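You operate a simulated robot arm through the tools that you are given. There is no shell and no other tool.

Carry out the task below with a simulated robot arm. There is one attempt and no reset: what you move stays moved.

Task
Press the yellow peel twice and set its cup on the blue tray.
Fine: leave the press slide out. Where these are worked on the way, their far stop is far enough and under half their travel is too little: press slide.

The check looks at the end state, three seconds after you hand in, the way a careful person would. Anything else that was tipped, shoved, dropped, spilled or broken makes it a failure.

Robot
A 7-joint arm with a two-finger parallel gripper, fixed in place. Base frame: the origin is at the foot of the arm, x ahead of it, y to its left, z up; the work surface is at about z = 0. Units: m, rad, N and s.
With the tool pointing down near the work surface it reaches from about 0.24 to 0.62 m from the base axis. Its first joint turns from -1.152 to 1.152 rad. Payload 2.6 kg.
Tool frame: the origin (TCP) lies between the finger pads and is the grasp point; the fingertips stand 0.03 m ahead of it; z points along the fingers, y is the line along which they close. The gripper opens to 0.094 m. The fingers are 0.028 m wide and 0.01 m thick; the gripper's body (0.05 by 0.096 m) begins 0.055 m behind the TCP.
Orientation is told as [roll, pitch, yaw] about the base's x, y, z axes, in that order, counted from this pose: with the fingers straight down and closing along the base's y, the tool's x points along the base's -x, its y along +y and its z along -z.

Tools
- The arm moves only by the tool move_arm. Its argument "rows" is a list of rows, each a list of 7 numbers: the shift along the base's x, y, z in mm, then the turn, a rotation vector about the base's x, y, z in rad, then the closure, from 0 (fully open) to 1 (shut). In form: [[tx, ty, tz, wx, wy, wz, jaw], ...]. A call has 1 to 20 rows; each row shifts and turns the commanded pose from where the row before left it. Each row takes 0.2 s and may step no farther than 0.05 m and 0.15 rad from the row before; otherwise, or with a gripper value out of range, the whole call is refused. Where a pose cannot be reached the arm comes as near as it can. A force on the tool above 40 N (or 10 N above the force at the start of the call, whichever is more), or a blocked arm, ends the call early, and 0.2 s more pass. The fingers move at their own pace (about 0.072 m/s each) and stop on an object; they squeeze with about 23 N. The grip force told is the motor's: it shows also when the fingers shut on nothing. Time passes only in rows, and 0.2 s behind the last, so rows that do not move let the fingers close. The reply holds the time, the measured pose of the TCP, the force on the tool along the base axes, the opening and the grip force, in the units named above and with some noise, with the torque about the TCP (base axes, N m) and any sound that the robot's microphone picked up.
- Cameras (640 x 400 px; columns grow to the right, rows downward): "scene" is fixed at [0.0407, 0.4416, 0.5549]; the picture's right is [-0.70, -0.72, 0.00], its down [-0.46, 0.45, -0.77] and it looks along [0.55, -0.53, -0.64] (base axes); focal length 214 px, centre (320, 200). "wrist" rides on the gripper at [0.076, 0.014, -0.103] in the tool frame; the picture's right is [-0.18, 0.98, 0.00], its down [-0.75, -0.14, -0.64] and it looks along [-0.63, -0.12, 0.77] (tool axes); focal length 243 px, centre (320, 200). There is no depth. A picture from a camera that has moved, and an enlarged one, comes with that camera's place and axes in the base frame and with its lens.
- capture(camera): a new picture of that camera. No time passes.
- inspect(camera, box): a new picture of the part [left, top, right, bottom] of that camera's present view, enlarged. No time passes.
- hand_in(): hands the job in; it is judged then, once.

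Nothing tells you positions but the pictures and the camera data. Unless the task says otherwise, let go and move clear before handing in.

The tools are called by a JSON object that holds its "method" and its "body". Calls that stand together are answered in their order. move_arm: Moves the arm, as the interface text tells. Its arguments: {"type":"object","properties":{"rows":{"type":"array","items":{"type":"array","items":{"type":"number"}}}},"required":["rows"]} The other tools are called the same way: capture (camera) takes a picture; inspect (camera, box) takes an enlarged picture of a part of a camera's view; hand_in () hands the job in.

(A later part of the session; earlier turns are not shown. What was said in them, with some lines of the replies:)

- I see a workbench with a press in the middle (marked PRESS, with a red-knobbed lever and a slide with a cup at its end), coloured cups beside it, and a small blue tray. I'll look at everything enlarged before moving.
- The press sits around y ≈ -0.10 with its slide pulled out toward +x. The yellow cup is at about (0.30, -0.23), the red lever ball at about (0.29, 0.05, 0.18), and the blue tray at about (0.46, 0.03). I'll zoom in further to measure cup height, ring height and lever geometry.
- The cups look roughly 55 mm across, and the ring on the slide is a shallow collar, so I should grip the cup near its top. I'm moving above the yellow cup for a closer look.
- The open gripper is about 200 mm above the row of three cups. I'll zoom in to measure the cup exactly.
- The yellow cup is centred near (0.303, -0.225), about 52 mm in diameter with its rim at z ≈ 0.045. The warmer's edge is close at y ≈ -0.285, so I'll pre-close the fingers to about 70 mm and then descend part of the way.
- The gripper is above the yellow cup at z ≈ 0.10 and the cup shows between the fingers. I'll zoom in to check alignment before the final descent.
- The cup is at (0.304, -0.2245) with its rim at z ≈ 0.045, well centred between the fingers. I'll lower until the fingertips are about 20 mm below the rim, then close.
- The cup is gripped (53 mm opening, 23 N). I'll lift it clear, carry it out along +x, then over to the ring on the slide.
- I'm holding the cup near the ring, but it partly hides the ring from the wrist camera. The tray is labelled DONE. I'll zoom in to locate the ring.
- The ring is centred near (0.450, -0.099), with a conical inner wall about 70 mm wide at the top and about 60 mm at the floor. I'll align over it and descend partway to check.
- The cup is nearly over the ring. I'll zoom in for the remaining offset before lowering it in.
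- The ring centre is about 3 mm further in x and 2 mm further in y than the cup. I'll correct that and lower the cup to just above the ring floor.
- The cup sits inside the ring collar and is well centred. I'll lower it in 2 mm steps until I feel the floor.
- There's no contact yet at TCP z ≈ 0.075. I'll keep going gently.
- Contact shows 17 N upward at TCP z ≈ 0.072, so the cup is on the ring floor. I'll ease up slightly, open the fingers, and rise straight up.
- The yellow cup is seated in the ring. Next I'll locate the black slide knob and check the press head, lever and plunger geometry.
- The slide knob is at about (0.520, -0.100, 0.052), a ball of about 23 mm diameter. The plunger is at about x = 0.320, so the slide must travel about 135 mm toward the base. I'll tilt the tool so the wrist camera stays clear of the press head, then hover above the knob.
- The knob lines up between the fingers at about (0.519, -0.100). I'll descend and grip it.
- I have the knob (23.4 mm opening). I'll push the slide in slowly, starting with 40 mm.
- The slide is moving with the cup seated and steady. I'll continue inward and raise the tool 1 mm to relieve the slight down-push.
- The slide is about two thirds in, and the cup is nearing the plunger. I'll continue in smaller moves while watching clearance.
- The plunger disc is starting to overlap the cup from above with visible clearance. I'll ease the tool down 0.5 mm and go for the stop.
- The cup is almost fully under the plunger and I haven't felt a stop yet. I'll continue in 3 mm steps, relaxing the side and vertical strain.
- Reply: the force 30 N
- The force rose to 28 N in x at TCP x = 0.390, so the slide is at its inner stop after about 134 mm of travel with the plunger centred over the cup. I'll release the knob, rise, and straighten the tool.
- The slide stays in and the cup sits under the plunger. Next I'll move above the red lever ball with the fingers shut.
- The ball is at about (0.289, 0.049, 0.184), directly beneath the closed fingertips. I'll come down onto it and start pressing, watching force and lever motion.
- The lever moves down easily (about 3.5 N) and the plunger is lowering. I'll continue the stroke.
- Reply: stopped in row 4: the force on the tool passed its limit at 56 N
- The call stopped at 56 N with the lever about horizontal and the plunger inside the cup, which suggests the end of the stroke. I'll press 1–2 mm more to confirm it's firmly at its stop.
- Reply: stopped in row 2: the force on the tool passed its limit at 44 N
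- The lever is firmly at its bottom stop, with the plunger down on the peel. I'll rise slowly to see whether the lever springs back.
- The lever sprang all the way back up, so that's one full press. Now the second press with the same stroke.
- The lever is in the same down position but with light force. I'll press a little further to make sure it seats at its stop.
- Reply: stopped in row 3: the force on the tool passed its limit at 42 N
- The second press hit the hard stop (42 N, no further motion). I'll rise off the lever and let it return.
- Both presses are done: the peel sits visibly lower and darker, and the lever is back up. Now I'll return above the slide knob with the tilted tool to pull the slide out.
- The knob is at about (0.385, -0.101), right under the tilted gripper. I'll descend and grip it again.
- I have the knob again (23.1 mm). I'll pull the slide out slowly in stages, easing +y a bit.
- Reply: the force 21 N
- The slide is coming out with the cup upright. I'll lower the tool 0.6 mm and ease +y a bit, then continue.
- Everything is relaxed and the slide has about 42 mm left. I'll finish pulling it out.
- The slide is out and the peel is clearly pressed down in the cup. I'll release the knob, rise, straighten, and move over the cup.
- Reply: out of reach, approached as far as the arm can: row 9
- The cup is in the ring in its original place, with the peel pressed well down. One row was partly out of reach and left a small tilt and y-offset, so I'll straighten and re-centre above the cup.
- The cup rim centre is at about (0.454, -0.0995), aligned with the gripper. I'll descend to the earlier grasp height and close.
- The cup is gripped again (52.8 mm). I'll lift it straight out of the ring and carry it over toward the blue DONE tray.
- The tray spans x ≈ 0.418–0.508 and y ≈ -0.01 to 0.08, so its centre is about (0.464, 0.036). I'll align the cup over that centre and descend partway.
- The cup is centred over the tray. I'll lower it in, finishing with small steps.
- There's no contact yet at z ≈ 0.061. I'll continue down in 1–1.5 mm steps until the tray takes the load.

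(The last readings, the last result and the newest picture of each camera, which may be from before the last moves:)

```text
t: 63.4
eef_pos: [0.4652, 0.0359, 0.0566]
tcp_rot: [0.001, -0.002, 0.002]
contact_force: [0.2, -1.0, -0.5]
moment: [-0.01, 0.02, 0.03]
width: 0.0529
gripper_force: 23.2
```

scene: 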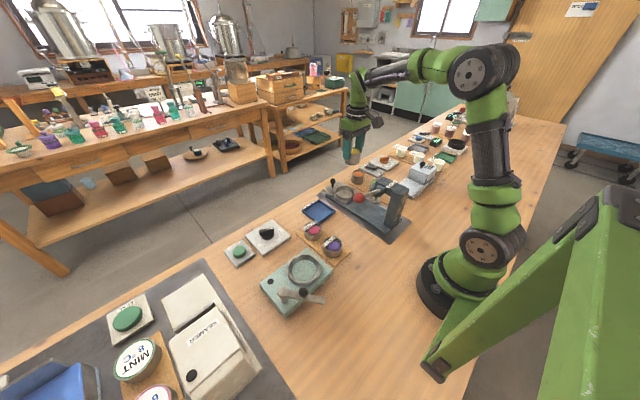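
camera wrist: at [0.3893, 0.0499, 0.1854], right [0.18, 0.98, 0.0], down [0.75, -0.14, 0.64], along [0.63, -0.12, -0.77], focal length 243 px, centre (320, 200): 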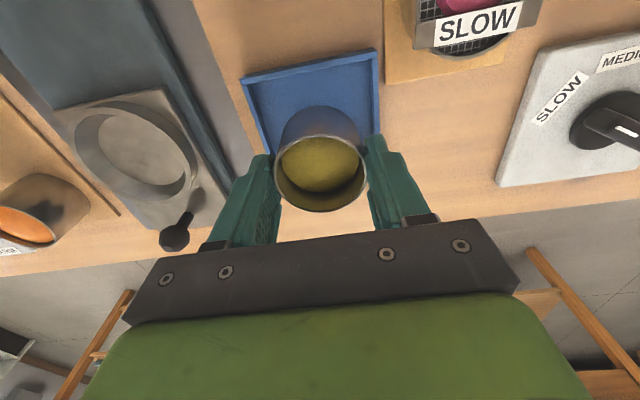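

No contact at z ≈ 0.0566, so I'll keep lowering in 1 mm steps.

{"method": "move_arm", "body": {"rows": [[0, 0, -1, 0, 0, 0, 0.6], [0, 0, 0, 0, 0, 0, 0.6]]}}

{"method": "inspect", "body": {"camera": "scene", "box": [300, 185, 340, 217]}}

```text
t: 64.0
eef_pos: [0.4656, 0.0372, 0.0561]
tcp_rot: [-0.001, -0.002, 0.001]
contact_force: [-5.1, -0.7, 12.6]
moment: [-0.05, 0.25, -0.05]
width: 0.0529
gripper_force: 22.9
```

```text
12.50 times, centred on (320, 201) of scene
camera zoom: at [0.0406, 0.4416, 0.5549], right [-0.7, -0.72, 0.0], down [-0.46, 0.45, -0.77], along [0.55, -0.53, -0.64], focal length 2681 px, centre (320, 188)
```

zoom: 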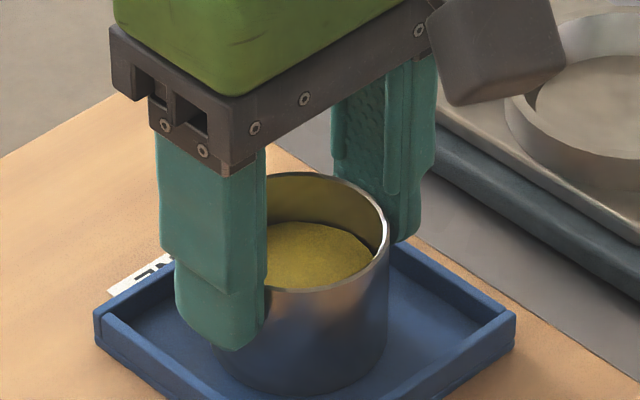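

Contact of 12.6 N shows the cup is on the tray floor. I'll ease up slightly, open, and rise clear.

{"method": "move_arm", "body": {"rows": [[0, 0, 0.5, 0, 0, 0, 0.6], [0, 0, 0, 0, 0, 0, 0.35], [0, 0, 0, 0, 0, 0, 0.25], [0, 0, 0, 0, 0, 0, 0.25], [0, 0, 15, 0, 0, 0, 0.25], [0, 0, 30, 0, 0, 0, 0.25], [0, 0, 40, 0, 0, 0, 0.25], [0, 0, 40, 0, 0, 0, 0.25], [0, 0, 40, 0, 0, 0, 0.25], [-20, 0, 20, 0, 0, 0, 0.25], [0, 0, 0, 0, 0, 0, 0.25]]}}

{"method": "capture", "body": {"camera": "wrist"}}

{"method": "inspect", "body": {"camera": "scene", "box": [280, 140, 430, 250]}}

{"method": "capture", "body": {"camera": "scene"}}

```text
t: 66.4
eef_pos: [0.4447, 0.0355, 0.2424]
tcp_rot: [0.0, -0.003, 0.002]
contact_force: [0.5, 0.1, 0.0]
moment: [0.03, 0.03, -0.02]
width: 0.0706
gripper_force: 0.1
```

```text
taken
camera wrist: at [0.3686, 0.049, 0.3446], right [0.18, 0.98, 0.0], down [0.75, -0.14, 0.64], along [0.63, -0.12, -0.77], focal length 243 px, centre (320, 200)
```

wrist: 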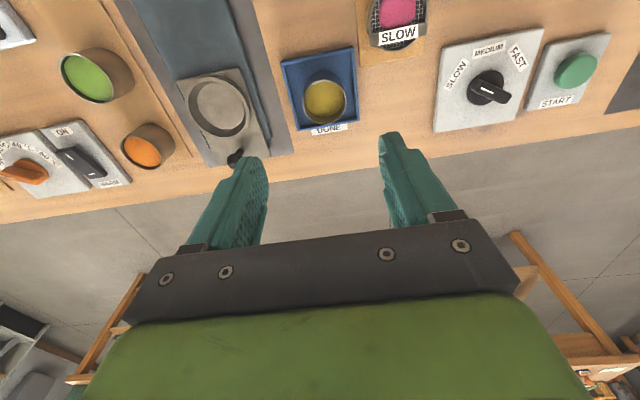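

```text
3.64 times, centred on (355, 195) of scene
camera zoom: at [0.0407, 0.4416, 0.5549], right [-0.7, -0.72, 0.0], down [-0.46, 0.45, -0.77], along [0.55, -0.53, -0.64], focal length 780 px, centre (193, 218)
```

zoom: 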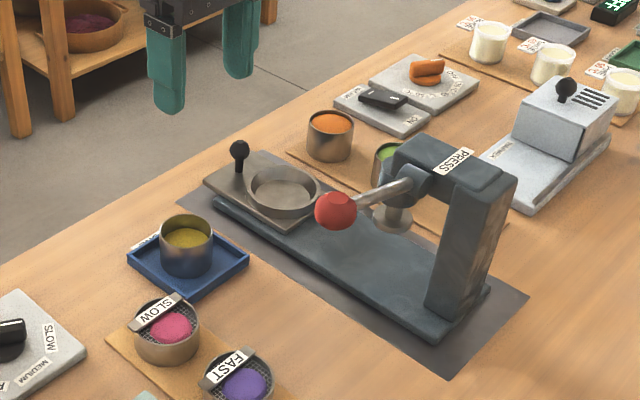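

```text
taken
```

scene: 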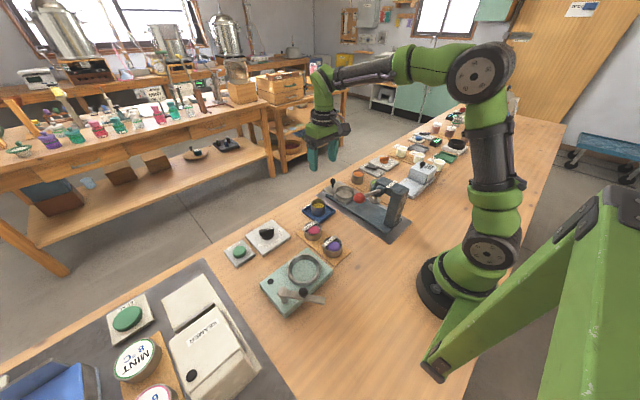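

The cup stands upright inside the blue DONE tray, the lever is up, the slide is out, and nothing else has been disturbed. One last close check of the tray before handing in.

{"method": "inspect", "body": {"camera": "scene", "box": [295, 185, 345, 225]}}

{"method": "inspect", "body": {"camera": "wrist", "box": [260, 30, 380, 150]}}

```text
10.00 times, centred on (320, 205) of scene
camera zoom: at [0.0407, 0.4416, 0.5549], right [-0.7, -0.72, 0.0], down [-0.46, 0.45, -0.77], along [0.55, -0.53, -0.64], focal length 2145 px, centre (320, 150)
```

zoom: 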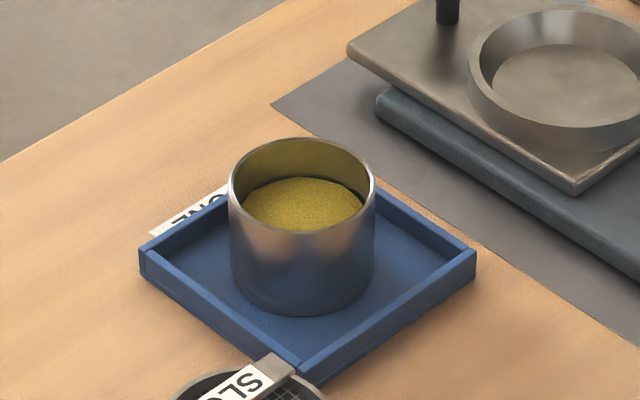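

```text
3.33 times, centred on (320, 90) of wrist
camera zoom: at [0.3686, 0.049, 0.3446], right [0.18, 0.98, 0.0], down [0.75, -0.14, 0.64], along [0.63, -0.12, -0.77], focal length 809 px, centre (320, 567)
```

zoom: 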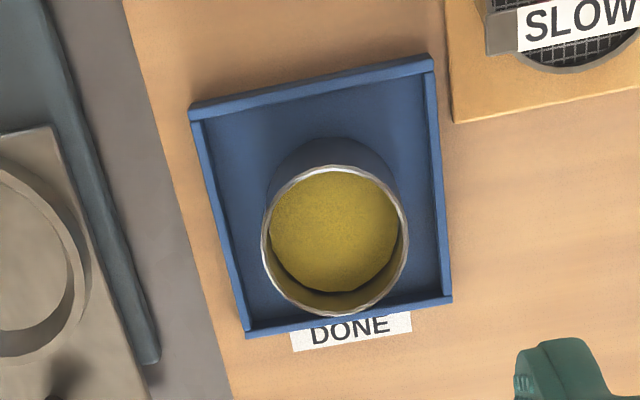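

The pressed yellow cup stands flat on the floor of the blue tray, and the gripper is open and clear. I'm handing in.

{"method": "hand_in", "body": {}}

```text
The job is handed in.
```

I pressed the yellow peel twice and set its cup on the blue tray marked DONE. I've handed the job in, but no verdict has come back yet.

- **Presses:** I pushed the slide to its far stop, then pressed the lever down to its hard stop twice. It sprang fully back up after each press. The peel now sits visibly lower and darker in the cup.
- **Cup:** it stands upright on the floor of the tray.
- **Press:** I left the slide out and the lever up.
- **Everything else:** the other cups, dials and trays I could see look undisturbed. The gripper is open and clear above the bench.
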